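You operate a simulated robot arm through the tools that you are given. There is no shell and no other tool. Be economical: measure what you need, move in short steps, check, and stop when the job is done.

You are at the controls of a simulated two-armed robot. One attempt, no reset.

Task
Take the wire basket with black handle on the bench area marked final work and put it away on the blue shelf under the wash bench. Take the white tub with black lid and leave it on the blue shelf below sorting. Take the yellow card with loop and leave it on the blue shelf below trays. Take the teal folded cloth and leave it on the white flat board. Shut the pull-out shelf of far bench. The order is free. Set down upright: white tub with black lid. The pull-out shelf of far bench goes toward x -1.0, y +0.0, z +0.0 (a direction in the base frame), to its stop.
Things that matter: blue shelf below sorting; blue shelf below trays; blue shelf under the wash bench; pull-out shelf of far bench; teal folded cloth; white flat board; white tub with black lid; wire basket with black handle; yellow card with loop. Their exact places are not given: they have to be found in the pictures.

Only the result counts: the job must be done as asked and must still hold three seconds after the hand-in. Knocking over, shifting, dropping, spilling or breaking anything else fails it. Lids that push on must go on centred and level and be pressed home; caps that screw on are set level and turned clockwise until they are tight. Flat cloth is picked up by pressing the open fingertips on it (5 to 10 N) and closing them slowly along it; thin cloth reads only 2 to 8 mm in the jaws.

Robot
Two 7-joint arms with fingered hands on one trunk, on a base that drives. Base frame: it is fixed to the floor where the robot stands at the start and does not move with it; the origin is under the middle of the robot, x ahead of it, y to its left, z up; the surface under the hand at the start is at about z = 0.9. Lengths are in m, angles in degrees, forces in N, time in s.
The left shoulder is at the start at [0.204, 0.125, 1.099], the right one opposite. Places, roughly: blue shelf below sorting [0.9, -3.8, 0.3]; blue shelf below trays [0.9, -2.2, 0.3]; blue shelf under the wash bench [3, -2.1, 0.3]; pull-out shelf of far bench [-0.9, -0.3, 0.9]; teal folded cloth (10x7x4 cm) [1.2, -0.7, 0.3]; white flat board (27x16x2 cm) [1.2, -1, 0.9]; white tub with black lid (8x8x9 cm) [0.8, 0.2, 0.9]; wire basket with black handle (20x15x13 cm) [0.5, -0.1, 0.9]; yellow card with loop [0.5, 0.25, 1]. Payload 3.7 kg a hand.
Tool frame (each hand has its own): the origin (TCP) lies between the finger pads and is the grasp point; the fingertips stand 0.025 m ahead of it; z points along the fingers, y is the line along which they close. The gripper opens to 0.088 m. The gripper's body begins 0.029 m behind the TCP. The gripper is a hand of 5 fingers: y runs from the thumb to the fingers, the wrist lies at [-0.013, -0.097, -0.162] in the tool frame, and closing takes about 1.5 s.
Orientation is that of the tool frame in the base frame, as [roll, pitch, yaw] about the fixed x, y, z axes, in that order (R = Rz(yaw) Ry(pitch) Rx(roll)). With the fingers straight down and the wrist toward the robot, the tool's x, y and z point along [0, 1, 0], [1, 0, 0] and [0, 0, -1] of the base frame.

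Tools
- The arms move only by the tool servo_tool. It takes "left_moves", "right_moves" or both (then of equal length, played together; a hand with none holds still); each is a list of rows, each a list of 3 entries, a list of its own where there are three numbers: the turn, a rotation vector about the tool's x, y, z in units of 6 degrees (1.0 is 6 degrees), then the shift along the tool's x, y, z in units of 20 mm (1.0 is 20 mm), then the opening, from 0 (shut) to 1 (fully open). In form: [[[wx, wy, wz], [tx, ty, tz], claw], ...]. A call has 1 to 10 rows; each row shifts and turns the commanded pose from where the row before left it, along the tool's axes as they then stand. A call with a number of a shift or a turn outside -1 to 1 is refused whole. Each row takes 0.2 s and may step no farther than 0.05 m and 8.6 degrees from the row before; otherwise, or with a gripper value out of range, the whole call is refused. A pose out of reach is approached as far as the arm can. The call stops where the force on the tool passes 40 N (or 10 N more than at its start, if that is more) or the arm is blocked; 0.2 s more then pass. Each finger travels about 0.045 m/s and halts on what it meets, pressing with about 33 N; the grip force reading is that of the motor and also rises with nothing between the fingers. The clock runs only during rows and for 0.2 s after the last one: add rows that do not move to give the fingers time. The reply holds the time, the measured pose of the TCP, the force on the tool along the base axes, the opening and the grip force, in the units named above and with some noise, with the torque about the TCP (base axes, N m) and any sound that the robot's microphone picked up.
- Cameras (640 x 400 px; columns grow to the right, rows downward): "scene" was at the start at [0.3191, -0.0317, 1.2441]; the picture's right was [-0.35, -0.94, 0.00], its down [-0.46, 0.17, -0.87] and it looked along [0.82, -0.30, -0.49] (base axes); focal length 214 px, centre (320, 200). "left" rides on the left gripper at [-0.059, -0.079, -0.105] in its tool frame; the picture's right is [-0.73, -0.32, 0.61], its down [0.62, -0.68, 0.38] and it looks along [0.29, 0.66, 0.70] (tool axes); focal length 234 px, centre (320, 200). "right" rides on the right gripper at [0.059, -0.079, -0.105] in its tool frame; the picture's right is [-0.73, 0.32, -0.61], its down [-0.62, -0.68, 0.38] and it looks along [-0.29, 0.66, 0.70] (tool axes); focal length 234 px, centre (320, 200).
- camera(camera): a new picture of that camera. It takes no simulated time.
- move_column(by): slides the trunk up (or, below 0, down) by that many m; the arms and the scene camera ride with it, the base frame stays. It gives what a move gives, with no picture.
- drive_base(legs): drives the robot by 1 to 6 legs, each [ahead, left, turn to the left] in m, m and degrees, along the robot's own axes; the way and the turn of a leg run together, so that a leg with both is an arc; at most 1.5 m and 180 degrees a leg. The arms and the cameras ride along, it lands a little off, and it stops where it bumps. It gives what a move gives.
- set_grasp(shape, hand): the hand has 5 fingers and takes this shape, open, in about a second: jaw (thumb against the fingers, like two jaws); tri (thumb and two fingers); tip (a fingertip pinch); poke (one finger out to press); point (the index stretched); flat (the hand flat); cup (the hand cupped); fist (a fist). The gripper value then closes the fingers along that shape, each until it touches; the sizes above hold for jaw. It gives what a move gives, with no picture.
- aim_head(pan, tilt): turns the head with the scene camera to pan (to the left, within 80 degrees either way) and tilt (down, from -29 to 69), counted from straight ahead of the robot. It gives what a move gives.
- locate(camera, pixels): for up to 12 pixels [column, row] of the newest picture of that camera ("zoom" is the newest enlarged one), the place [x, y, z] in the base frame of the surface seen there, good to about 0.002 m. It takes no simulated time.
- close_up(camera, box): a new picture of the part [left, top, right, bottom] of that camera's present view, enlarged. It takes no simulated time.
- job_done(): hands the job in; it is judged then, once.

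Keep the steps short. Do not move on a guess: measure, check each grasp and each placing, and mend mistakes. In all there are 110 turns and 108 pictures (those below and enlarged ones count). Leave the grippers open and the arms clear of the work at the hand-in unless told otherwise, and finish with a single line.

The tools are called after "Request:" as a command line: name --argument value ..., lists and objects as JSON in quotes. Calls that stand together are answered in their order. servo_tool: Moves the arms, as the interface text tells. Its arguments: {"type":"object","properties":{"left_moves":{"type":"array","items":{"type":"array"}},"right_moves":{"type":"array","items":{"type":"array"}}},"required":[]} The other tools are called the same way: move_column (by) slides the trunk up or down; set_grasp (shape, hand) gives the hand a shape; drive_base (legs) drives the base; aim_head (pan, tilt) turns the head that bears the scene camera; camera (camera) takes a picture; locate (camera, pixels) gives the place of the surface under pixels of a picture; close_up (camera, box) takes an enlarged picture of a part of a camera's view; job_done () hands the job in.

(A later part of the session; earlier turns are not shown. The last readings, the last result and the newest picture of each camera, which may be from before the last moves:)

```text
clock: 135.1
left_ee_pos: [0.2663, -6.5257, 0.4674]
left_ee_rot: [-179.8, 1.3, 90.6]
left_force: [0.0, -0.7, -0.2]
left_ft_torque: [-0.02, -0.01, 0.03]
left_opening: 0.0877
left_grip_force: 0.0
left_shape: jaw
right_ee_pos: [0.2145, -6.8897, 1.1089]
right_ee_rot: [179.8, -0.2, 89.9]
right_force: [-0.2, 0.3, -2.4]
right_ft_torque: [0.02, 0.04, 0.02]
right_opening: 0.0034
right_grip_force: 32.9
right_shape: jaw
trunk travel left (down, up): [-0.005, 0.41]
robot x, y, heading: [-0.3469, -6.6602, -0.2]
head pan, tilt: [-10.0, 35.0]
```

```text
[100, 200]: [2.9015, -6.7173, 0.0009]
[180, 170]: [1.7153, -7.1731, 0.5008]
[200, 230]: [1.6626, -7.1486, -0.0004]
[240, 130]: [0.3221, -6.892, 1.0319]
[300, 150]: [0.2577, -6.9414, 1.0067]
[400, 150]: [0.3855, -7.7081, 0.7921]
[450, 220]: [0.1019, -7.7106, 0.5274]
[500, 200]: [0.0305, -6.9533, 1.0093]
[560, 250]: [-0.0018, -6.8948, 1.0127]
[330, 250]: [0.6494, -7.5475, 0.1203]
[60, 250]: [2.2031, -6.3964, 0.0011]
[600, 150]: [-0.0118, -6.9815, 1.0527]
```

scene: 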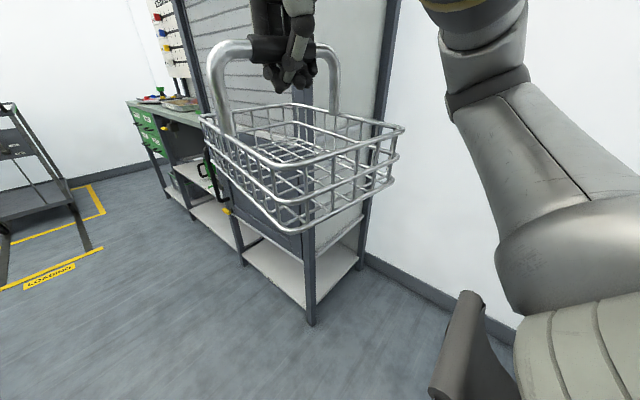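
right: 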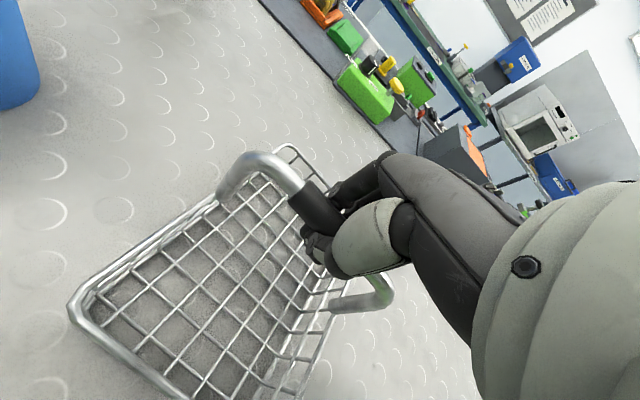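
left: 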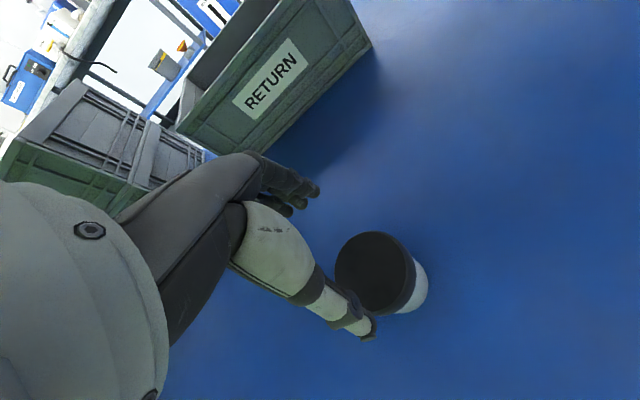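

The rack front is at y -7.15, so there's passage at y -6.6. A trolley in the "LOADING" square stands ahead near x 2.2+. I drive ahead 1.2 m and look.

Request:
drive_base --legs '[[0, 0.05, 0], [1.2, 0, 0]]'

Request:
aim_head --pan 40 --tilt 30

Request:
camera --camera "scene"

Request:
locate --camera "scene" --pixels '[[60, 200], [120, 200], [200, 200], [250, 250], [300, 150], [350, 200], [400, 150], [450, 200], [500, 150], [550, 250], [600, 200], [300, 300]]'

```text
clock: 141.9
left_ee_pos: [1.4663, -6.475, 0.4672]
left_ee_rot: [-179.8, 1.4, 91.1]
left_force: [0.2, -0.9, -0.6]
left_ft_torque: [0.0, -0.02, 0.01]
left_opening: 0.0877
left_grip_force: 0.0
left_shape: jaw
right_ee_pos: [1.4172, -6.8409, 1.1089]
right_ee_rot: [179.9, -0.3, 90.3]
right_force: [-0.2, 0.0, -2.8]
right_ft_torque: [0.01, 0.06, -0.01]
right_opening: 0.0032
right_grip_force: 33.1
right_shape: jaw
trunk travel left (down, up): [-0.005, 0.41]
robot x, y, heading: [0.8542, -6.6162, -0.1]
head pan, tilt: [-10.0, 35.0]
```

```text
clock: 143.0
left_ee_pos: [1.4659, -6.4758, 0.4684]
left_ee_rot: [-179.8, 1.3, 90.9]
left_force: [0.4, -0.3, -0.2]
left_ft_torque: [0.02, 0.01, -0.03]
left_opening: 0.0877
left_grip_force: 0.0
left_shape: jaw
right_ee_pos: [1.4152, -6.8408, 1.1084]
right_ee_rot: [179.8, -0.2, 90.4]
right_force: [0.5, -0.2, -2.1]
right_ft_torque: [0.01, 0.0, 0.0]
right_opening: 0.0033
right_grip_force: 33.0
right_shape: jaw
trunk travel left (down, up): [-0.005, 0.41]
robot x, y, heading: [0.8535, -6.617, -0.0]
head pan, tilt: [40.0, 30.0]
```

```text
56 pictures are left
```

scene: 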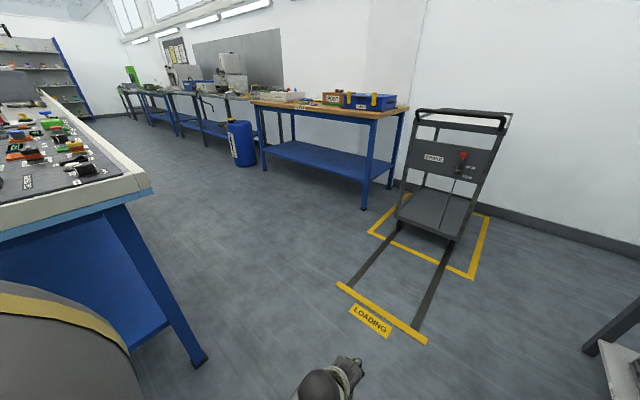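

```text
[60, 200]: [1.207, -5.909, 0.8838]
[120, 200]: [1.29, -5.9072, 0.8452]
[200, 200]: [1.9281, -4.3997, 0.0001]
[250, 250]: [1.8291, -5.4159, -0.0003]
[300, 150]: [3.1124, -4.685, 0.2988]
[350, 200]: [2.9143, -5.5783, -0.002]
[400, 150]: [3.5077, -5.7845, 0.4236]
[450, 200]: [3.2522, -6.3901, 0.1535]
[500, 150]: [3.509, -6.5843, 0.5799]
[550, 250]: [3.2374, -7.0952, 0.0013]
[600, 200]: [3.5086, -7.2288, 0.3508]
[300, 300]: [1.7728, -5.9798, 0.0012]
```

The aisle between x 1.45 and about 2.8 is free. I drive to x 1.95, turn left, and go along +y to about y -3.6.

Request:
drive_base --legs '[[1.1, 0, 0], [0, 0, 90], [1.5, 0, 0], [1.4, 0, 0]]'

Request:
aim_head --pan -30 --tilt 25

Request:
camera --camera "scene"

Request:
aim_head --pan 35 --tilt 30

Request:
camera --camera "scene"

```text
clock: 166.1
left_ee_pos: [1.7746, -3.1186, 0.4674]
left_ee_rot: [-179.8, 1.3, -177.8]
left_force: [0.4, -0.6, -0.3]
left_ft_torque: [0.01, 0.01, 0.0]
left_opening: 0.0881
left_grip_force: 0.1
left_shape: jaw
right_ee_pos: [2.1417, -3.1607, 1.1081]
right_ee_rot: [179.8, -0.2, -178.5]
right_force: [0.3, -0.7, -3.0]
right_ft_torque: [-0.01, 0.0, 0.01]
right_opening: 0.0032
right_grip_force: 32.8
right_shape: jaw
trunk travel left (down, up): [-0.005, 0.41]
robot x, y, heading: [1.9312, -3.7264, 91.3]
head pan, tilt: [40.0, 30.0]
```

```text
clock: 167.5
left_ee_pos: [1.7751, -3.1198, 0.4669]
left_ee_rot: [-179.8, 1.3, -177.6]
left_force: [-0.7, -0.2, -0.1]
left_ft_torque: [-0.01, 0.02, 0.01]
left_opening: 0.0876
left_grip_force: 0.0
left_shape: jaw
right_ee_pos: [2.1426, -3.1598, 1.1091]
right_ee_rot: [179.8, -0.2, -178.5]
right_force: [0.9, -0.6, -2.2]
right_ft_torque: [0.0, -0.01, -0.01]
right_opening: 0.003
right_grip_force: 33.5
right_shape: jaw
trunk travel left (down, up): [-0.005, 0.41]
robot x, y, heading: [1.9277, -3.7254, 91.1]
head pan, tilt: [-30.0, 25.0]
```

```text
55 pictures are left
```

scene: 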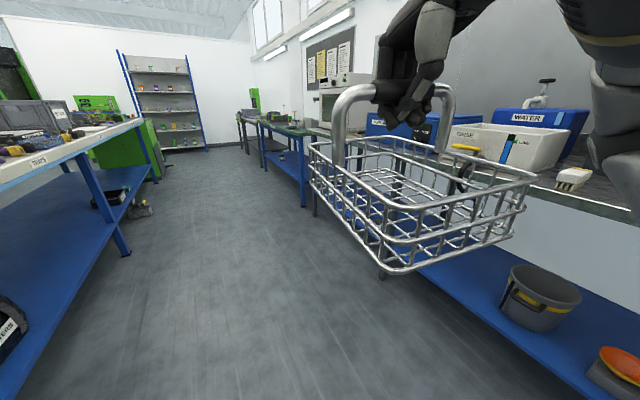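

```text
clock: 168.8
left_ee_pos: [1.7748, -3.1199, 0.4676]
left_ee_rot: [-179.8, 1.3, -177.7]
left_force: [-0.9, -0.2, 0.1]
left_ft_torque: [-0.01, 0.02, 0.02]
left_opening: 0.0879
left_grip_force: 0.0
left_shape: jaw
right_ee_pos: [2.1408, -3.16, 1.1084]
right_ee_rot: [179.8, -0.2, -178.5]
right_force: [0.6, 0.0, -2.0]
right_ft_torque: [0.0, 0.01, 0.01]
right_opening: 0.0032
right_grip_force: 33.7
right_shape: jaw
trunk travel left (down, up): [-0.005, 0.41]
robot x, y, heading: [1.9288, -3.7236, 91.4]
head pan, tilt: [35.0, 30.0]
```

```text
54 pictures are left
```

scene: 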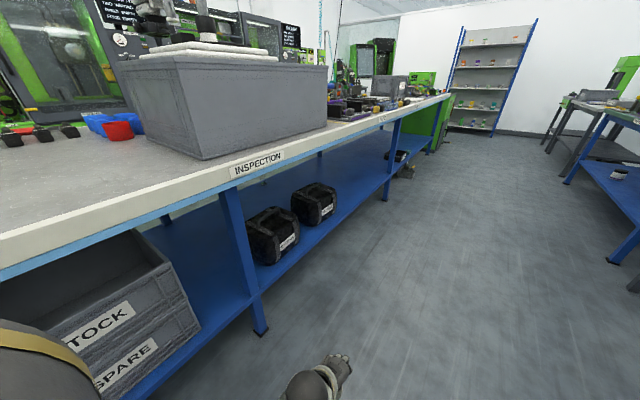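

The wash bench is on the right (sinks labelled WATER, bucket on its blue shelf). I drive 1.45 m ahead and measure its edge before turning.

Request:
drive_base --legs '[[1.45, 0, -1.3]]'

Request:
aim_head --pan -70 --tilt 35

Request:
camera --camera "scene"

Request:
locate --camera "scene" --pixels '[[100, 200], [160, 260], [200, 300], [240, 330], [300, 250], [350, 300], [400, 250], [450, 300], [200, 200], [320, 350], [500, 300], [420, 200]]'

```text
clock: 176.0
left_ee_pos: [1.7604, -1.6721, 0.4671]
left_ee_rot: [-179.8, 1.3, -178.6]
left_force: [0.3, -0.9, -0.4]
left_ft_torque: [-0.01, 0.01, -0.04]
left_opening: 0.0879
left_grip_force: 0.1
left_shape: jaw
right_ee_pos: [2.1271, -1.7167, 1.1086]
right_ee_rot: [179.8, -0.2, -179.2]
right_force: [-0.3, 0.2, -2.3]
right_ft_torque: [0.01, 0.0, 0.06]
right_opening: 0.003
right_grip_force: 33.6
right_shape: jaw
trunk travel left (down, up): [-0.005, 0.41]
robot x, y, heading: [1.9099, -2.2806, 90.5]
head pan, tilt: [35.0, 30.0]
```

```text
clock: 177.8
left_ee_pos: [1.7608, -1.671, 0.4678]
left_ee_rot: [-179.8, 1.3, -178.6]
left_force: [-1.0, 0.4, -0.2]
left_ft_torque: [0.0, 0.01, 0.0]
left_opening: 0.0883
left_grip_force: 0.0
left_shape: jaw
right_ee_pos: [2.1255, -1.7176, 1.1086]
right_ee_rot: [179.7, -0.2, -179.2]
right_force: [0.2, -0.1, -2.5]
right_ft_torque: [0.0, -0.01, 0.02]
right_opening: 0.0032
right_grip_force: 33.2
right_shape: jaw
trunk travel left (down, up): [-0.005, 0.41]
robot x, y, heading: [1.9056, -2.2841, 90.5]
head pan, tilt: [-70.0, 35.0]
```

```text
53 pictures are left
```

scene: 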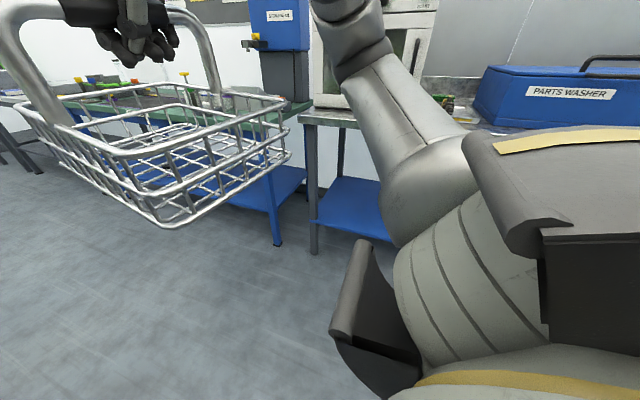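

```text
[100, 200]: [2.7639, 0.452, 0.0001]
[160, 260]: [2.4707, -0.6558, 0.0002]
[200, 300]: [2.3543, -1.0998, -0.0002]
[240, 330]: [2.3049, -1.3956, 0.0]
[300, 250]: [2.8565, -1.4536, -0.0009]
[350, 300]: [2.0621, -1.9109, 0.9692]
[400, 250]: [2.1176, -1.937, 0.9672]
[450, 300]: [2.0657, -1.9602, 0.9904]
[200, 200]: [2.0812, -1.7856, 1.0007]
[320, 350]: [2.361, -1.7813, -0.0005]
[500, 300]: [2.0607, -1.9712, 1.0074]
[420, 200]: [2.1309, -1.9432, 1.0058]
```

The bench front is past x 2.7, so turning right in place at x 1.91 is clear. I turn to face it.

Request:
drive_base --legs '[[0, 0, -90.5]]'

Request:
aim_head --pan 0 --tilt 45

Request:
camera --camera "scene"

Request:
locate --camera "scene" --pixels '[[60, 220], [100, 250], [150, 180], [200, 220], [200, 170], [260, 220], [320, 220], [380, 220], [420, 200], [480, 220], [560, 220], [320, 130]]'

```text
clock: 182.1
left_ee_pos: [2.517, -2.1393, 0.4688]
left_ee_rot: [-179.7, 1.3, 90.9]
left_force: [0.0, 0.3, 0.1]
left_ft_torque: [0.0, -0.01, -0.01]
left_opening: 0.0881
left_grip_force: 0.1
left_shape: jaw
right_ee_pos: [2.4686, -2.5045, 1.1085]
right_ee_rot: [179.7, -0.2, 90.5]
right_force: [0.7, 0.1, -2.8]
right_ft_torque: [0.05, 0.01, -0.01]
right_opening: 0.0029
right_grip_force: 33.3
right_shape: jaw
trunk travel left (down, up): [-0.005, 0.41]
robot x, y, heading: [1.9049, -2.2822, 0.1]
head pan, tilt: [-70.0, 35.0]
```

```text
clock: 183.5
left_ee_pos: [2.5175, -2.1394, 0.4681]
left_ee_rot: [-179.8, 1.2, 91.0]
left_force: [-0.5, 0.4, -0.7]
left_ft_torque: [0.02, 0.01, 0.02]
left_opening: 0.0877
left_grip_force: 0.0
left_shape: jaw
right_ee_pos: [2.4692, -2.5053, 1.109]
right_ee_rot: [179.7, -0.2, 90.3]
right_force: [0.2, 0.3, -2.3]
right_ft_torque: [0.01, 0.01, -0.01]
right_opening: 0.0032
right_grip_force: 33.0
right_shape: jaw
trunk travel left (down, up): [-0.005, 0.41]
robot x, y, heading: [1.9105, -2.2816, 0.0]
head pan, tilt: [0.0, 45.0]
```

```text
52 pictures are left
```

scene: 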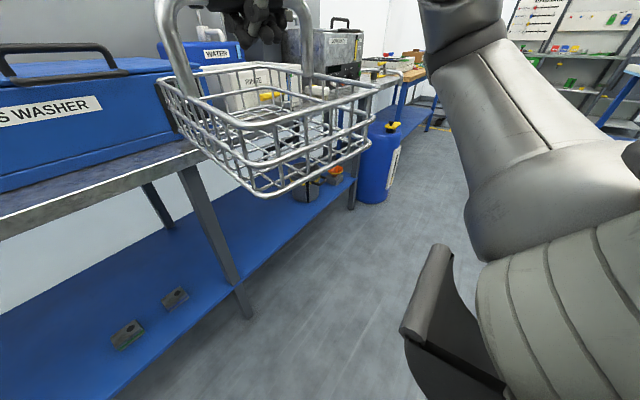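

```text
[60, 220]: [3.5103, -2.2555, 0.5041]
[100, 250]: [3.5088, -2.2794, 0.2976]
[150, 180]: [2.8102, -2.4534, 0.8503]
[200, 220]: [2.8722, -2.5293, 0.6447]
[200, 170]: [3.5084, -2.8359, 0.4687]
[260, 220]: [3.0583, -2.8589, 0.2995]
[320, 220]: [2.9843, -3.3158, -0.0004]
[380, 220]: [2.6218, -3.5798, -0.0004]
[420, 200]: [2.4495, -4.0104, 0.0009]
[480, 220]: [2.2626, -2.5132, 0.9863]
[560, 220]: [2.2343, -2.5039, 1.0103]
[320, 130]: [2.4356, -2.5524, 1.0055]
```

The wash shelf is at z 0.30 and the bench edge at x 2.8. I lower the basket straight down in front of the bench (x 2.47), then measure the shelf.

Request:
servo_tool --right_moves '[[[0, 0, 0], [0, 0, 1], 0], [[0, 0, 0], [0, 0, 1], 0], [[0, 0, 0], [0, 0, 1], 0], [[0, 0, 0], [0, 0, 1], 0], [[0, 0, 0], [0, 0, 1], 0], [[0, 0, 0], [0, 0, 1], 0], [[0, 0, 0], [0, 0, 1], 0], [[0, 0, 0], [0, 0, 1], 0], [[0, 0, 0], [0, 0, 1], 0], [[0, 0, 0], [0, 0, 1], 0]]'

Request:
servo_tool --right_moves '[[[0, 0, 0], [0, 0, 1], 0], [[0, 0, 0], [0, 0, 1], 0], [[0, 0, 0], [0, 0, 1], 0], [[0, 0, 0], [0, 0, 1], 0], [[0, 0, 0], [0, 0, 1], 0], [[0, 0, 0], [0, 0, 1], 0], [[0, 0, 0], [0, 0, 1], 0], [[0, 0, 0], [0, 0, 1], 0], [[0, 0, 0], [0, 0, 1], 0], [[0, 0, 0], [0, 0, 1], 0]]'

Request:
aim_head --pan 0 --tilt 45

Request:
camera --camera "scene"

```text
clock: 185.7
left_ee_pos: [2.5169, -2.1392, 0.4675]
left_ee_rot: [-179.7, 1.3, 91.0]
left_force: [-0.5, 0.0, -0.1]
left_ft_torque: [-0.01, 0.02, 0.01]
left_opening: 0.088
left_grip_force: 0.0
left_shape: jaw
right_ee_pos: [2.5067, -2.5129, 0.9326]
right_ee_rot: [-180.0, -0.2, 90.4]
right_force: [-0.4, 0.9, -2.4]
right_ft_torque: [0.01, 0.03, -0.02]
right_opening: 0.0026
right_grip_force: 32.8
right_shape: jaw
right hand out of reach, approached as far as the arm can: row 7, 8, 9, 10
trunk travel left (down, up): [-0.005, 0.41]
robot x, y, heading: [1.9067, -2.2805, 0.1]
head pan, tilt: [0.0, 45.0]
```

```text
clock: 187.9
left_ee_pos: [2.5164, -2.1391, 0.4675]
left_ee_rot: [-179.8, 1.3, 91.0]
left_force: [0.3, -0.3, 0.7]
left_ft_torque: [0.0, 0.0, 0.03]
left_opening: 0.088
left_grip_force: 0.1
left_shape: jaw
right_ee_pos: [2.5357, -2.5191, 0.7418]
right_ee_rot: [179.7, -0.2, 90.2]
right_force: [0.2, -0.5, -3.0]
right_ft_torque: [0.03, 0.03, 0.01]
right_opening: 0.0029
right_grip_force: 32.8
right_shape: jaw
right hand out of reach, approached as far as the arm can: row 1, 2, 3, 4, 6
trunk travel left (down, up): [-0.005, 0.41]
robot x, y, heading: [1.9047, -2.2829, -0.1]
head pan, tilt: [0.0, 45.0]
```

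```text
clock: 188.5
left_ee_pos: [2.5177, -2.1399, 0.4673]
left_ee_rot: [-179.8, 1.3, 91.0]
left_force: [-0.2, 0.0, 0.3]
left_ft_torque: [0.0, 0.0, 0.02]
left_opening: 0.088
left_grip_force: 0.1
left_shape: jaw
right_ee_pos: [2.5361, -2.5177, 0.7422]
right_ee_rot: [179.8, -0.2, 90.3]
right_force: [0.0, 0.1, -1.5]
right_ft_torque: [0.03, 0.04, 0.01]
right_opening: 0.0032
right_grip_force: 33.2
right_shape: jaw
trunk travel left (down, up): [-0.005, 0.41]
robot x, y, heading: [1.9041, -2.2778, -0.1]
head pan, tilt: [0.0, 45.0]
```

```text
51 pictures are left
```

scene: 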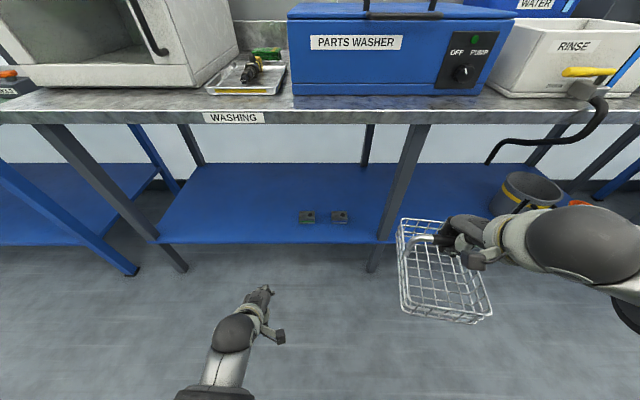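

A clear view now: WASHING bench, shelf with two small blocks at (307,217) and (341,217), leg at (400,190). I measure free space.

Request:
locate --camera "scene" --pixels '[[307, 217], [341, 217], [250, 238], [250, 200], [180, 235], [390, 238], [400, 190], [100, 180], [300, 118], [230, 220], [490, 160], [420, 240]]'

```text
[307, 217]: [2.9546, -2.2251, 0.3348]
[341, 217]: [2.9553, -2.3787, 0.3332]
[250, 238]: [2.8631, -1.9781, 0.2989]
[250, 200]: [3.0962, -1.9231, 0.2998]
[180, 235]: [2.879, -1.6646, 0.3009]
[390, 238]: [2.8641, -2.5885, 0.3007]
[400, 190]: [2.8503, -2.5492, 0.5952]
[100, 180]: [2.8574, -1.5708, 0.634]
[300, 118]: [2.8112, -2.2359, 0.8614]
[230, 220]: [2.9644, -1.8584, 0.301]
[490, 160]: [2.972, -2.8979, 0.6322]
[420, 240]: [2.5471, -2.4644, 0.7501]
```

Target spot: handle at (3.0,-1.9), between leg (y -1.55) and blocks (y -2.2). I lower the basket to z 0.47 and pull the left hand back and outward so it won't meet the leg.

Request:
servo_tool --left_moves '[[[0, 0, 0], [1, -0.6, -0.5], 1], [[0, 0, 0], [1, -0.6, -0.5], 1], [[0, 0, 0], [1, -0.6, -0.5], 1], [[0, 0, 0], [1, -0.6, -0.5], 1], [[0, 0, 0], [1, -0.6, -0.5], 1], [[0, 0, 0], [1, -0.6, -0.5], 1], [[0, 0, 0], [1, -0.6, -0.5], 1], [[0, 0, 0], [1, -0.6, -0.5], 1], [[0, 0, 0], [1, -0.6, -0.5], 1], [[0, 0, 0], [1, -0.6, -0.5], 1]]' --right_moves '[[[0, 0, 0], [0, 0, 1], 0], [[0, 0, 0], [0, 0, 1], 0], [[0, 0, 0], [0, 0, 1], 0], [[0, 0, 0], [0, 0, 1], 0], [[0, 0, 0], [0, 0, 1], 0], [[0, 0, 0], [0, 0, 1], 0], [[0, 0, 0], [0, 0, 1], 0], [[0, 0, 0], [0, 0, 1], 0], [[0, 0, 0], [0, 0, 1], 0], [[0, 0, 0], [0, 0, 1], 0]]'

Request:
servo_tool --right_moves '[[[0, 0, 0], [0, 0, 1], 0], [[0, 0, 0], [0, 0, 1], 0], [[0, 0, 0], [0, 0, 1], 0], [[0, 0, 0], [0, 0, 0.5], 0]]'

Request:
drive_base --legs '[[0, 0.6, 0]]'

Request:
camera --camera "scene"

```text
clock: 190.7
left_ee_pos: [2.3942, -1.9403, 0.5633]
left_ee_rot: [-179.8, 1.3, 91.0]
left_force: [-0.1, -0.4, -0.4]
left_ft_torque: [0.03, 0.04, 0.01]
left_opening: 0.0881
left_grip_force: 0.1
left_shape: jaw
right_ee_pos: [2.5334, -2.5225, 0.5794]
right_ee_rot: [179.3, -0.8, 91.3]
right_force: [0.3, -0.6, -2.2]
right_ft_torque: [-0.03, 0.04, 0.01]
right_opening: 0.0028
right_grip_force: 33.2
right_shape: jaw
right hand out of reach, approached as far as the arm can: row 8, 9, 10
trunk travel left (down, up): [-0.005, 0.41]
robot x, y, heading: [1.9036, -2.2804, -0.2]
head pan, tilt: [0.0, 45.0]
```

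```text
clock: 191.7
left_ee_pos: [2.3951, -1.9387, 0.5628]
left_ee_rot: [-179.8, 1.3, 91.0]
left_force: [0.8, 0.4, 0.1]
left_ft_torque: [-0.03, -0.02, 0.0]
left_opening: 0.0881
left_grip_force: 0.1
left_shape: jaw
right_ee_pos: [2.535, -2.524, 0.5788]
right_ee_rot: [179.5, -0.7, 91.3]
right_force: [0.9, 0.4, -2.5]
right_ft_torque: [0.02, 0.0, 0.0]
right_opening: 0.0034
right_grip_force: 33.4
right_shape: jaw
right hand out of reach, approached as far as the arm can: row 1, 2, 3, 4
trunk travel left (down, up): [-0.005, 0.41]
robot x, y, heading: [1.9056, -2.2842, 0.1]
head pan, tilt: [0.0, 45.0]
```

```text
clock: 197.4
left_ee_pos: [2.3942, -1.3414, 0.564]
left_ee_rot: [-179.7, 1.2, 91.0]
left_force: [0.6, -0.2, 0.0]
left_ft_torque: [-0.01, 0.0, 0.05]
left_opening: 0.0879
left_grip_force: 0.1
left_shape: jaw
right_ee_pos: [2.5339, -1.9245, 0.5794]
right_ee_rot: [179.4, -0.9, 91.2]
right_force: [0.5, -0.5, -2.7]
right_ft_torque: [-0.01, -0.01, 0.01]
right_opening: 0.0031
right_grip_force: 32.6
right_shape: jaw
trunk travel left (down, up): [-0.005, 0.41]
robot x, y, heading: [1.9045, -1.6776, 0.0]
head pan, tilt: [0.0, 45.0]
```

```text
50 pictures are left
```

scene: 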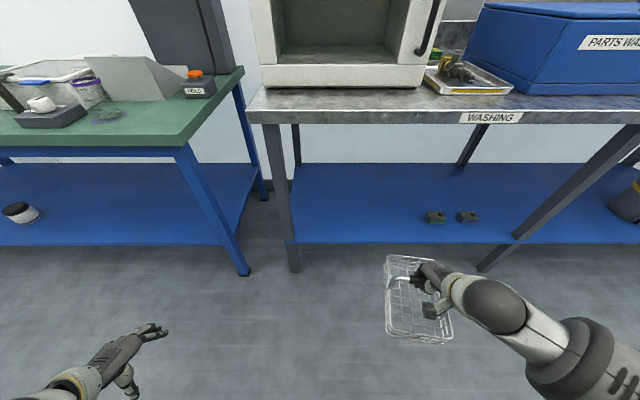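

The basket hangs at z 0.58 as low as this pose allows. I check the right forearm height to see whether it will fit under the bench edge.

Request:
locate --camera "scene" --pixels '[[455, 288], [495, 295], [530, 310], [580, 330], [610, 370], [430, 120], [435, 216], [470, 216], [290, 240], [520, 235]]'

Request:
servo_tool --right_moves '[[[0, 0, 0], [0, 1, 0], 0], [[0, 0, 0], [0, 1, 0], 0], [[0, 0, 0], [0, 1, 0.5], 0], [[0, 0, 0], [0, 1, 0.5], 0], [[0, 0, 0], [0, 0, 0.5], 0], [[0, 0, 0], [0, 0, 0.5], 0]]'

```text
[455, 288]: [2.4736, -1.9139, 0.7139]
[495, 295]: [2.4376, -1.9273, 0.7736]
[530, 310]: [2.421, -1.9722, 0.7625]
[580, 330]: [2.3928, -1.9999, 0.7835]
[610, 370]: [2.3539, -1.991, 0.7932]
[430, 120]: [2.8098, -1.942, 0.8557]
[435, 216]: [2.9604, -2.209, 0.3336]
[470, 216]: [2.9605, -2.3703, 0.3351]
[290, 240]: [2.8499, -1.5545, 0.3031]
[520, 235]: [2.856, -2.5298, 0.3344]
```

```text
clock: 198.8
left_ee_pos: [2.3937, -1.3404, 0.5633]
left_ee_rot: [-179.8, 1.3, 91.0]
left_force: [0.4, 0.5, 0.4]
left_ft_torque: [-0.01, 0.0, 0.02]
left_opening: 0.0881
left_grip_force: 0.0
left_shape: jaw
right_ee_pos: [2.6141, -1.9221, 0.5404]
right_ee_rot: [179.4, -0.8, 91.3]
right_force: [-0.6, 0.8, -1.9]
right_ft_torque: [0.01, 0.05, -0.01]
right_opening: 0.003
right_grip_force: 32.8
right_shape: jaw
trunk travel left (down, up): [-0.005, 0.41]
robot x, y, heading: [1.9048, -1.6833, -0.0]
head pan, tilt: [0.0, 45.0]
```

Farther out it reaches lower. I continue down to z 0.45, still in front of the bench edge.

Request:
servo_tool --right_moves '[[[0, 0, 0], [0, 0.2, 0.8], 0], [[0, 0, 0], [0, 0.2, 0.8], 0], [[0, 0, 0], [0, 0, 0.8], 0], [[0, 0, 0], [0, 0, 0.8], 0], [[0, 0, 0], [0, 0, 0.8], 0]]'

Request:
camera --camera "scene"

Request:
locate --camera "scene" --pixels '[[455, 270], [480, 275], [510, 295], [550, 320], [410, 330], [395, 235], [445, 310]]'

```text
clock: 200.0
left_ee_pos: [2.3937, -1.3411, 0.5637]
left_ee_rot: [-179.8, 1.3, 91.0]
left_force: [-0.4, -0.1, 0.4]
left_ft_torque: [0.0, 0.05, -0.02]
left_opening: 0.088
left_grip_force: 0.0
left_shape: jaw
right_ee_pos: [2.6228, -1.9215, 0.4844]
right_ee_rot: [179.5, -0.9, 91.3]
right_force: [-0.1, -0.3, -2.5]
right_ft_torque: [-0.01, 0.01, 0.01]
right_opening: 0.0031
right_grip_force: 33.3
right_shape: jaw
right hand out of reach, approached as far as the arm can: row 4, 5
trunk travel left (down, up): [-0.005, 0.41]
robot x, y, heading: [1.9035, -1.6813, 0.0]
head pan, tilt: [0.0, 45.0]
```

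```text
49 pictures are left
```

scene: 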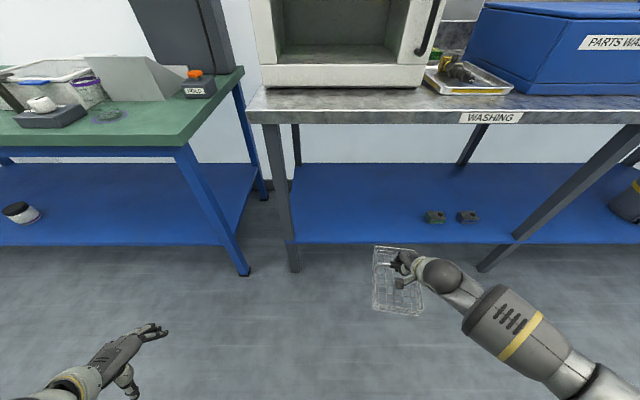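

```text
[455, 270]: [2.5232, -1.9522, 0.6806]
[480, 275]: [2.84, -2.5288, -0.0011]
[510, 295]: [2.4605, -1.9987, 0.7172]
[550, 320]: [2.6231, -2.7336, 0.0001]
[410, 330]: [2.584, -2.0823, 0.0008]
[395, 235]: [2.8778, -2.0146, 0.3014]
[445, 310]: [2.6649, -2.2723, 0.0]
```

The basket bottom is 0.07 m above the shelf and the forearm's top is about 0.72–0.78, below the bench's underside. I check the green bench's leg near my left hand before driving in.

Request:
locate --camera "scene" --pixels '[[213, 215], [240, 268], [150, 151], [150, 333], [175, 160], [435, 125]]'

```text
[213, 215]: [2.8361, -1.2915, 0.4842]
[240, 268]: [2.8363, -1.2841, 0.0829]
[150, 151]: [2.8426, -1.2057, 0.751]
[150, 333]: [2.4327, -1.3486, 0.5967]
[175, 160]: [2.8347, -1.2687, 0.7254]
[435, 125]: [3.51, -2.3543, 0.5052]
```

Leg front is at x 2.836; the left hand will reach only about 2.74. I drive 0.28 m ahead and look.

Request:
drive_base --legs '[[0.28, 0, 0]]'

Request:
servo_tool --right_moves '[[[0, 0, 0], [0, 1, 0], 0], [[0, 0, 0], [0, 1, 0], 0], [[0, 0, 0], [0, 1, 0], 0], [[0, 0, 0], [0, 0.7, 0], 0], [[0, 0, 0], [0, 0, 0.5], 0], [[0, 0, 0], [0, 0, 0.5], 0], [[0, 0, 0], [0, 0, 0.5], 0]]'

Request:
camera --camera "right"

Request:
camera --camera "scene"

```text
clock: 202.0
left_ee_pos: [2.676, -1.3411, 0.5626]
left_ee_rot: [-179.8, 1.4, 90.9]
left_force: [-0.4, -0.1, -0.8]
left_ft_torque: [-0.01, -0.01, -0.04]
left_opening: 0.088
left_grip_force: 0.1
left_shape: jaw
right_ee_pos: [2.9058, -1.9226, 0.4845]
right_ee_rot: [179.6, -0.9, 91.4]
right_force: [0.7, 0.0, -1.9]
right_ft_torque: [0.0, 0.0, 0.03]
right_opening: 0.003
right_grip_force: 33.6
right_shape: jaw
trunk travel left (down, up): [-0.005, 0.41]
robot x, y, heading: [2.1867, -1.6847, 0.2]
head pan, tilt: [0.0, 45.0]
```

```text
clock: 203.6
left_ee_pos: [2.6769, -1.3409, 0.563]
left_ee_rot: [-179.8, 1.3, 91.0]
left_force: [-0.3, -0.6, 0.3]
left_ft_torque: [0.0, 0.01, 0.01]
left_opening: 0.088
left_grip_force: 0.1
left_shape: jaw
right_ee_pos: [2.9803, -1.9202, 0.4543]
right_ee_rot: [179.5, -0.9, 91.2]
right_force: [0.6, 0.8, -1.3]
right_ft_torque: [0.01, 0.03, 0.0]
right_opening: 0.0029
right_grip_force: 32.5
right_shape: jaw
trunk travel left (down, up): [-0.005, 0.41]
robot x, y, heading: [2.1894, -1.6817, -0.2]
head pan, tilt: [0.0, 45.0]
```

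```text
48 pictures are left
```

right: 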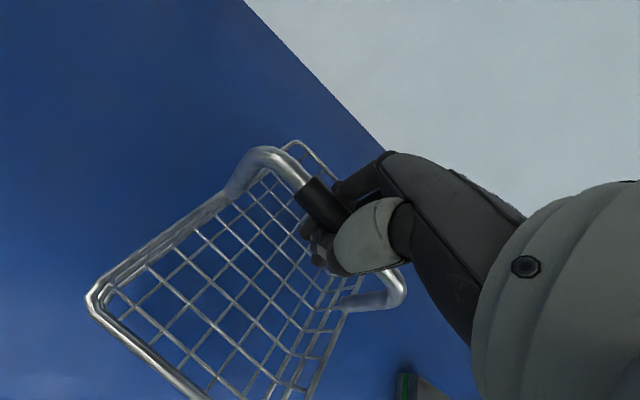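

```text
47 pictures are left
```

scene: 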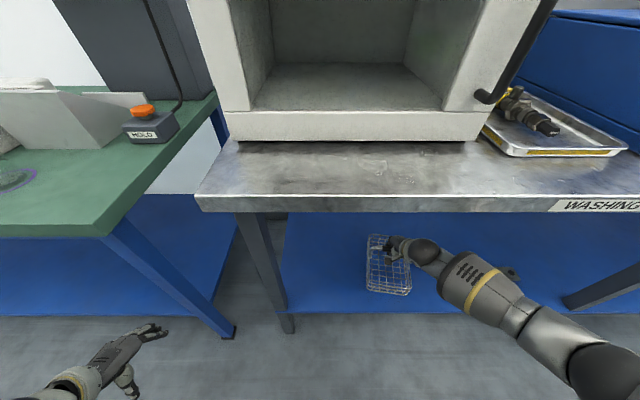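

The basket's near edge would be close to the shelf front (x 2.86). I reach 0.05 m farther, then measure.

Request:
servo_tool --right_moves '[[[0, 0, 0], [0, 1, 0], 0], [[0, 0, 0], [0, 1, 0], 0], [[0, 0, 0], [0, 0.5, 0], 0], [[0, 0, 0], [0, 0, 0.5], 0], [[0, 0, 0], [0, 0, 0.3], 0], [[0, 0, 0], [0, 0, 0], 0]]'

Request:
close_up --camera "scene" --box '[280, 200, 480, 325]'

```text
clock: 205.0
left_ee_pos: [2.6767, -1.3404, 0.563]
left_ee_rot: [-179.8, 1.3, 90.9]
left_force: [0.4, 0.0, -0.1]
left_ft_torque: [0.01, -0.03, 0.0]
left_opening: 0.0882
left_grip_force: 0.0
left_shape: jaw
right_ee_pos: [3.0286, -1.9196, 0.4391]
right_ee_rot: [179.5, -0.8, 91.3]
right_force: [1.1, -0.9, -3.0]
right_ft_torque: [0.03, 0.0, -0.01]
right_opening: 0.0031
right_grip_force: 32.8
right_shape: jaw
trunk travel left (down, up): [-0.005, 0.41]
robot x, y, heading: [2.1891, -1.682, 0.3]
head pan, tilt: [0.0, 45.0]
```

```text
3.20 times, centred on (380, 262) of scene
```

zoom: 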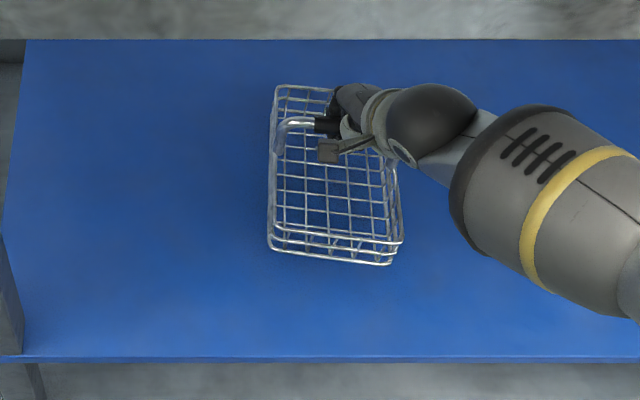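

Well inside the shelf. I lower in small steps to contact (expected TCP z about 0.415–0.42).

Request:
servo_tool --right_moves '[[[0, 0, 0], [0, 0, 0.4], 0], [[0, 0, 0], [0, 0, 0.2], 0], [[0, 0, 0], [0, 0, 0], 0]]'

Request:
servo_tool --right_moves '[[[0, 0, 0], [0, 0, 0.2], 0], [[0, 0, 0], [0, 0, 0], 0]]'

Request:
servo_tool --right_moves '[[[0, 0, 0], [0, 0, 0.2], 0], [[0, 0, 0], [0, 0, 0], 0]]'

```text
clock: 205.8
left_ee_pos: [2.6751, -1.3406, 0.5642]
left_ee_rot: [-179.8, 1.2, 91.1]
left_force: [-0.1, 0.1, -0.1]
left_ft_torque: [0.02, 0.01, -0.03]
left_opening: 0.0879
left_grip_force: 0.1
left_shape: jaw
right_ee_pos: [3.0284, -1.9194, 0.4273]
right_ee_rot: [179.6, -0.9, 91.2]
right_force: [0.4, 0.5, -2.6]
right_ft_torque: [0.0, 0.03, 0.02]
right_opening: 0.003
right_grip_force: 32.8
right_shape: jaw
trunk travel left (down, up): [-0.005, 0.41]
robot x, y, heading: [2.1873, -1.681, 0.0]
head pan, tilt: [0.0, 45.0]
```

```text
clock: 206.4
left_ee_pos: [2.6763, -1.3404, 0.5638]
left_ee_rot: [-179.8, 1.3, 91.0]
left_force: [-0.2, 0.3, 0.5]
left_ft_torque: [-0.03, 0.01, 0.01]
left_opening: 0.0881
left_grip_force: 0.0
left_shape: jaw
right_ee_pos: [3.0296, -1.9197, 0.4225]
right_ee_rot: [179.6, -0.9, 91.3]
right_force: [-1.0, 0.1, -1.4]
right_ft_torque: [-0.01, 0.02, -0.01]
right_opening: 0.0031
right_grip_force: 33.3
right_shape: jaw
trunk travel left (down, up): [-0.005, 0.41]
robot x, y, heading: [2.1859, -1.6805, -0.1]
head pan, tilt: [0.0, 45.0]
```

```text
clock: 207.0
left_ee_pos: [2.6771, -1.3404, 0.5636]
left_ee_rot: [-179.7, 1.4, 91.0]
left_force: [0.1, -0.2, 0.5]
left_ft_torque: [0.0, 0.0, 0.03]
left_opening: 0.088
left_grip_force: 0.1
left_shape: jaw
right_ee_pos: [3.0284, -1.9183, 0.4191]
right_ee_rot: [179.7, -0.9, 91.3]
right_force: [-0.4, -0.1, -2.5]
right_ft_torque: [0.01, 0.05, -0.01]
right_opening: 0.0031
right_grip_force: 33.0
right_shape: jaw
trunk travel left (down, up): [-0.005, 0.41]
robot x, y, heading: [2.1892, -1.6846, 0.0]
head pan, tilt: [0.0, 45.0]
```

No contact yet; I continue.

Request:
servo_tool --right_moves '[[[0, 0, 0], [0, 0, 0.2], 0], [[0, 0, 0], [0, 0, 0], 0]]'

Request:
servo_tool --right_moves '[[[0, 0, 0], [0, 0, 0.15], 0], [[0, 0, 0], [0, 0, 0], 0]]'

```text
clock: 207.6
left_ee_pos: [2.6766, -1.3407, 0.564]
left_ee_rot: [-179.8, 1.3, 91.1]
left_force: [1.3, 0.2, -0.5]
left_ft_torque: [-0.04, -0.01, 0.01]
left_opening: 0.088
left_grip_force: 0.1
left_shape: jaw
right_ee_pos: [3.0296, -1.9187, 0.4147]
right_ee_rot: [179.5, -1.0, 91.3]
right_force: [-0.3, -0.1, -1.8]
right_ft_torque: [0.03, 0.0, 0.0]
right_opening: 0.0028
right_grip_force: 33.3
right_shape: jaw
trunk travel left (down, up): [-0.005, 0.41]
robot x, y, heading: [2.1862, -1.6828, -0.2]
head pan, tilt: [0.0, 45.0]
```

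```text
clock: 208.2
left_ee_pos: [2.6758, -1.3416, 0.5625]
left_ee_rot: [-179.8, 1.3, 91.0]
left_force: [-0.2, 0.3, 0.6]
left_ft_torque: [0.0, 0.01, 0.0]
left_opening: 0.088
left_grip_force: 0.1
left_shape: jaw
right_ee_pos: [3.0303, -1.9178, 0.4124]
right_ee_rot: [179.6, -0.9, 91.3]
right_force: [-0.3, 0.8, -2.1]
right_ft_torque: [0.02, 0.04, 0.02]
right_opening: 0.0032
right_grip_force: 33.1
right_shape: jaw
trunk travel left (down, up): [-0.005, 0.41]
robot x, y, heading: [2.1891, -1.6791, 0.1]
head pan, tilt: [0.0, 45.0]
```

Request:
servo_tool --right_moves '[[[0, 0, 0], [0, 0, 0.2], 0], [[0, 0, 0], [0, 0, 0], 0]]'

Request:
servo_tool --right_moves '[[[0, 0, 0], [0, 0, 0.15], 0], [[0, 0, 0], [0, 0, 0], 0]]'

Request:
camera --camera "right"

```text
clock: 208.8
left_ee_pos: [2.6777, -1.3415, 0.5625]
left_ee_rot: [-179.8, 1.3, 91.1]
left_force: [-0.1, 1.2, 0.9]
left_ft_torque: [-0.01, 0.03, 0.0]
left_opening: 0.0881
left_grip_force: 0.1
left_shape: jaw
right_ee_pos: [3.0297, -1.918, 0.4089]
right_ee_rot: [179.5, -0.9, 91.3]
right_force: [0.2, -0.1, -2.5]
right_ft_torque: [0.05, 0.05, 0.02]
right_opening: 0.003
right_grip_force: 32.9
right_shape: jaw
trunk travel left (down, up): [-0.005, 0.41]
robot x, y, heading: [2.1884, -1.6795, -0.1]
head pan, tilt: [0.0, 45.0]
```

```text
clock: 209.4
left_ee_pos: [2.677, -1.3411, 0.5636]
left_ee_rot: [-179.8, 1.3, 90.9]
left_force: [0.1, -0.1, -0.2]
left_ft_torque: [0.03, 0.01, -0.01]
left_opening: 0.0879
left_grip_force: 0.1
left_shape: jaw
right_ee_pos: [3.0306, -1.918, 0.4056]
right_ee_rot: [179.5, -0.9, 91.4]
right_force: [-1.0, -0.9, 0.3]
right_ft_torque: [0.04, 0.0, 0.0]
right_opening: 0.003
right_grip_force: 33.3
right_shape: jaw
trunk travel left (down, up): [-0.005, 0.41]
robot x, y, heading: [2.1854, -1.6816, 0.0]
head pan, tilt: [0.0, 45.0]
```

```text
45 pictures are left
```

right: 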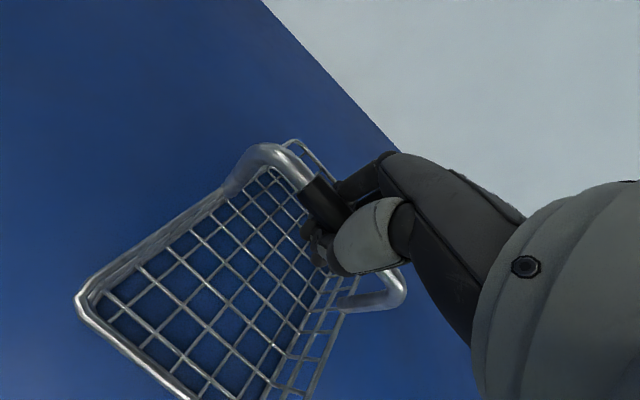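

Contact at z 0.4056 (force 0.3). One more 2 mm, then open and lift slightly to clear.

Request:
servo_tool --right_moves '[[[0, 0, 0], [0, 0, 0.1], 0], [[0, 0, 0], [0, 0, 0], 0.3], [[0, 0, 0], [0, 0, 0], 0.6], [[0, 0, 0], [0, 0, 0], 1], [[0, 0, 0], [0, 0, 0], 1], [[0, 0, 0], [0, 0, 0], 1], [[0, 0, 0], [0, 0, 0], 1], [[0, 0, 0], [0, 0, 0], 1]]'

Request:
camera --camera "right"

```text
clock: 211.2
left_ee_pos: [2.6767, -1.3406, 0.5642]
left_ee_rot: [-179.8, 1.3, 91.0]
left_force: [-0.1, 0.4, 0.2]
left_ft_torque: [0.01, 0.01, 0.03]
left_opening: 0.0878
left_grip_force: 0.0
left_shape: jaw
right_ee_pos: [3.0305, -1.9181, 0.4029]
right_ee_rot: [179.5, -0.9, 91.4]
right_force: [0.7, 1.1, 1.2]
right_ft_torque: [-0.01, -0.04, 0.0]
right_opening: 0.0874
right_grip_force: 0.0
right_shape: jaw
trunk travel left (down, up): [-0.005, 0.41]
robot x, y, heading: [2.1897, -1.6835, 0.0]
head pan, tilt: [0.0, 45.0]
```

```text
44 pictures are left
```

right: 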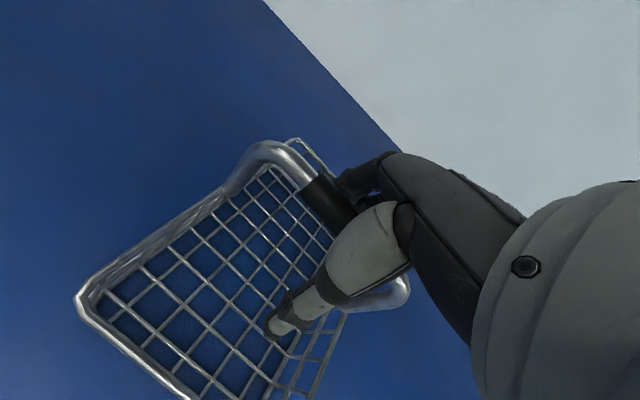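

Fingers are open. I lift straight up 0.08 m and check that the basket stays.

Request:
servo_tool --right_moves '[[[0, 0, 0], [0, 0, -0.5], 1], [[0, 0, 0], [0, 0, -1], 1], [[0, 0, 0], [0, 0, -1], 1], [[0, 0, 0], [0, 0, -1], 1], [[0, 0, 0], [0, 0, -0.5], 1]]'

Request:
camera --camera "right"

```text
clock: 212.4
left_ee_pos: [2.677, -1.3408, 0.562]
left_ee_rot: [-179.7, 1.4, 90.9]
left_force: [-0.3, -0.8, 0.1]
left_ft_torque: [-0.02, -0.03, -0.01]
left_opening: 0.088
left_grip_force: 0.1
left_shape: jaw
right_ee_pos: [3.0276, -1.919, 0.484]
right_ee_rot: [179.5, -0.8, 91.3]
right_force: [-0.5, 0.3, -0.5]
right_ft_torque: [-0.01, 0.03, -0.03]
right_opening: 0.0878
right_grip_force: 0.0
right_shape: jaw
trunk travel left (down, up): [-0.005, 0.41]
robot x, y, heading: [2.1883, -1.6794, -0.2]
head pan, tilt: [0.0, 45.0]
```

```text
43 pictures are left
```

right: 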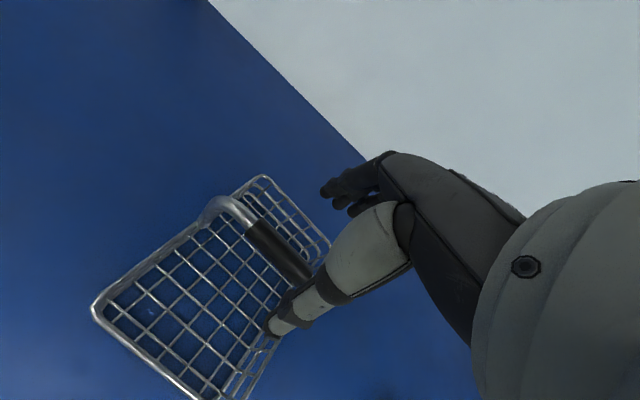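

The basket stands on the wash shelf. I back off 0.15 m, retract the right hand, and look at it once more.

Request:
drive_base --legs '[[-0.28, 0, 0]]'

Request:
servo_tool --right_moves '[[[0, 0, 0], [0, -1, -0.5], 1], [[0, 0, 0], [0, -1, -0.5], 1], [[0, 0, 0], [0, -1, -0.5], 1], [[0, 0, 0], [0, -1, -0.5], 1], [[0, 0, 0], [0, -1, -0.5], 1], [[0, 0, 0], [0, -1, -0.5], 1], [[0, 0, 0], [0, -1, -0.5], 1], [[0, 0, 0], [0, -1, -0.5], 1], [[0, 0, 0], [0, -1, -0.5], 1], [[0, 0, 0], [0, -1, -0.5], 1]]'

Request:
camera --camera "scene"

```text
clock: 214.3
left_ee_pos: [2.3936, -1.34, 0.5641]
left_ee_rot: [-179.8, 1.4, 91.1]
left_force: [0.2, -0.8, 0.0]
left_ft_torque: [-0.01, -0.02, -0.01]
left_opening: 0.0879
left_grip_force: 0.1
left_shape: jaw
right_ee_pos: [2.7472, -1.9185, 0.483]
right_ee_rot: [179.4, -0.9, 91.5]
right_force: [-0.4, 0.1, -0.5]
right_ft_torque: [0.02, 0.01, -0.01]
right_opening: 0.0877
right_grip_force: 0.0
right_shape: jaw
trunk travel left (down, up): [-0.005, 0.41]
robot x, y, heading: [1.9116, -1.6819, 0.3]
head pan, tilt: [0.0, 45.0]
```

```text
clock: 216.6
left_ee_pos: [2.396, -1.34, 0.5643]
left_ee_rot: [-179.8, 1.4, 91.1]
left_force: [0.1, 0.6, 0.6]
left_ft_torque: [0.0, 0.0, -0.03]
left_opening: 0.0877
left_grip_force: 0.1
left_shape: jaw
right_ee_pos: [2.5479, -1.9248, 0.583]
right_ee_rot: [179.5, -0.9, 91.4]
right_force: [0.2, -0.3, -0.2]
right_ft_torque: [0.02, 0.01, -0.01]
right_opening: 0.0877
right_grip_force: 0.0
right_shape: jaw
trunk travel left (down, up): [-0.005, 0.41]
robot x, y, heading: [1.9032, -1.6823, -0.1]
head pan, tilt: [0.0, 45.0]
```

```text
42 pictures are left
```

scene: 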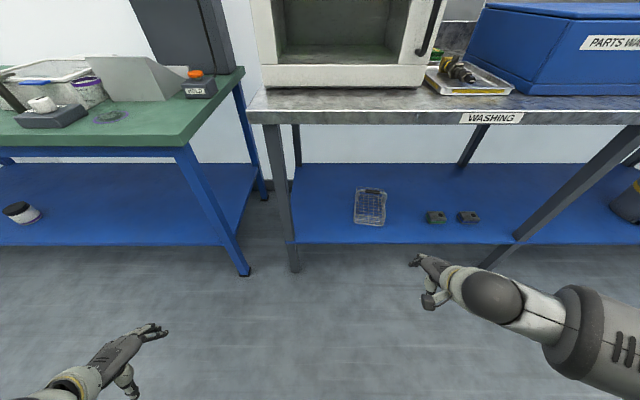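

The basket sits safely on the shelf. Now I move to y about -1.1 and turn around to face the main bench from this side.

Request:
drive_base --legs '[[0.2, 0.55, 0], [0, 0, 90], [0, 0, 90]]'

Request:
aim_head --pan 0 --tilt 40

Request:
camera --camera "scene"

```text
clock: 229.5
left_ee_pos: [1.6157, -1.4665, 0.5637]
left_ee_rot: [-179.7, 1.3, -89.7]
left_force: [0.2, 0.1, -0.6]
left_ft_torque: [-0.01, -0.02, -0.02]
left_opening: 0.0878
left_grip_force: 0.1
left_shape: jaw
right_ee_pos: [1.4711, -0.8809, 0.5823]
right_ee_rot: [179.6, -0.9, -89.3]
right_force: [-0.5, 0.0, 0.2]
right_ft_torque: [0.03, 0.04, -0.01]
right_opening: 0.0877
right_grip_force: 0.0
right_shape: jaw
trunk travel left (down, up): [-0.005, 0.41]
robot x, y, heading: [2.1099, -1.1331, 179.1]
head pan, tilt: [0.0, 45.0]
```

```text
clock: 230.2
left_ee_pos: [1.6153, -1.4669, 0.5638]
left_ee_rot: [-179.8, 1.3, -89.7]
left_force: [-0.1, 1.0, 1.1]
left_ft_torque: [0.01, 0.01, 0.01]
left_opening: 0.0877
left_grip_force: 0.1
left_shape: jaw
right_ee_pos: [1.4707, -0.88, 0.582]
right_ee_rot: [179.4, -0.9, -89.4]
right_force: [0.6, 0.9, -0.3]
right_ft_torque: [-0.01, -0.04, 0.02]
right_opening: 0.0881
right_grip_force: 0.0
right_shape: jaw
trunk travel left (down, up): [-0.005, 0.41]
robot x, y, heading: [2.1092, -1.1307, 179.2]
head pan, tilt: [0.0, 40.0]
```

```text
41 pictures are left
```

scene: 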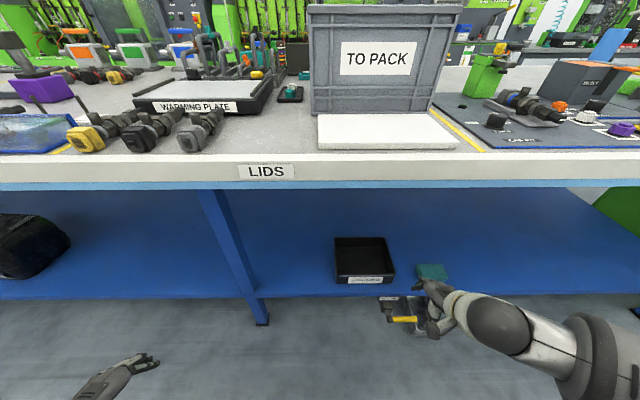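

I see the teal cloth at (433,271) on the shelf near a black tray, and the white board at (387,132) near the bench edge. I measure them.

Request:
locate --camera "scene" --pixels '[[433, 270], [420, 278], [446, 277], [433, 264], [365, 283], [390, 270], [405, 310], [385, 145], [325, 140], [450, 140], [400, 120], [300, 295]]'

Request:
close_up --camera "scene" --box '[320, 220, 480, 340]'

Request:
camera --camera "right"

```text
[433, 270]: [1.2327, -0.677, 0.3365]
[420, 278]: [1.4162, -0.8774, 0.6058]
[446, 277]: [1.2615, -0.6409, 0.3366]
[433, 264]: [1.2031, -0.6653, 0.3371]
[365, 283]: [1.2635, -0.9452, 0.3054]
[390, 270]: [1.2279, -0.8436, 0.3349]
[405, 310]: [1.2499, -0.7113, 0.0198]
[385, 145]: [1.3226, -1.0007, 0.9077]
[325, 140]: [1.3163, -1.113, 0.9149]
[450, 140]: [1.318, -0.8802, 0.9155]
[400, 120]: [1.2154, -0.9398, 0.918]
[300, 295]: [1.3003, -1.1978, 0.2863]
```

```text
3.33 times, centred on (400, 280) of scene
```

zoom: 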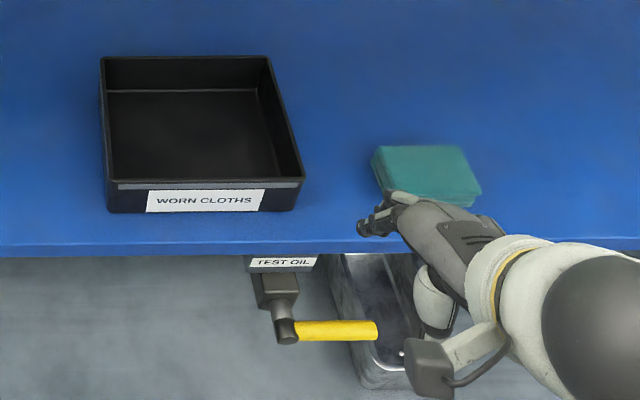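

```text
39 pictures are left
```

right: 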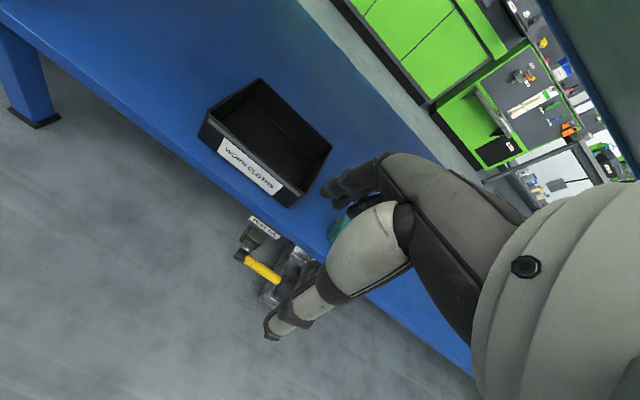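

I measure the cloth's corners in the enlarged picture, and the tap's.

Request:
locate --camera "zoom" --pixels '[[386, 150], [457, 150], [476, 186], [405, 186], [430, 165], [350, 330], [290, 330], [300, 250], [300, 190], [450, 198], [380, 380], [620, 245]]'

```text
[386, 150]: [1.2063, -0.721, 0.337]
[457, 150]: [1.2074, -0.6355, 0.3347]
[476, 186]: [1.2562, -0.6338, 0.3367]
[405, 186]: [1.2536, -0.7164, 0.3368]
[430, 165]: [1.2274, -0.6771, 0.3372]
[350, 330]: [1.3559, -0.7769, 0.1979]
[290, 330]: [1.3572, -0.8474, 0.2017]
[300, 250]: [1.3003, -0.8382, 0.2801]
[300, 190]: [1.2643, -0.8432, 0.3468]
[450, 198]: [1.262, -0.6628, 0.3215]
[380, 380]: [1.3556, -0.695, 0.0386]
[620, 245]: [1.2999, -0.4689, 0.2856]
```

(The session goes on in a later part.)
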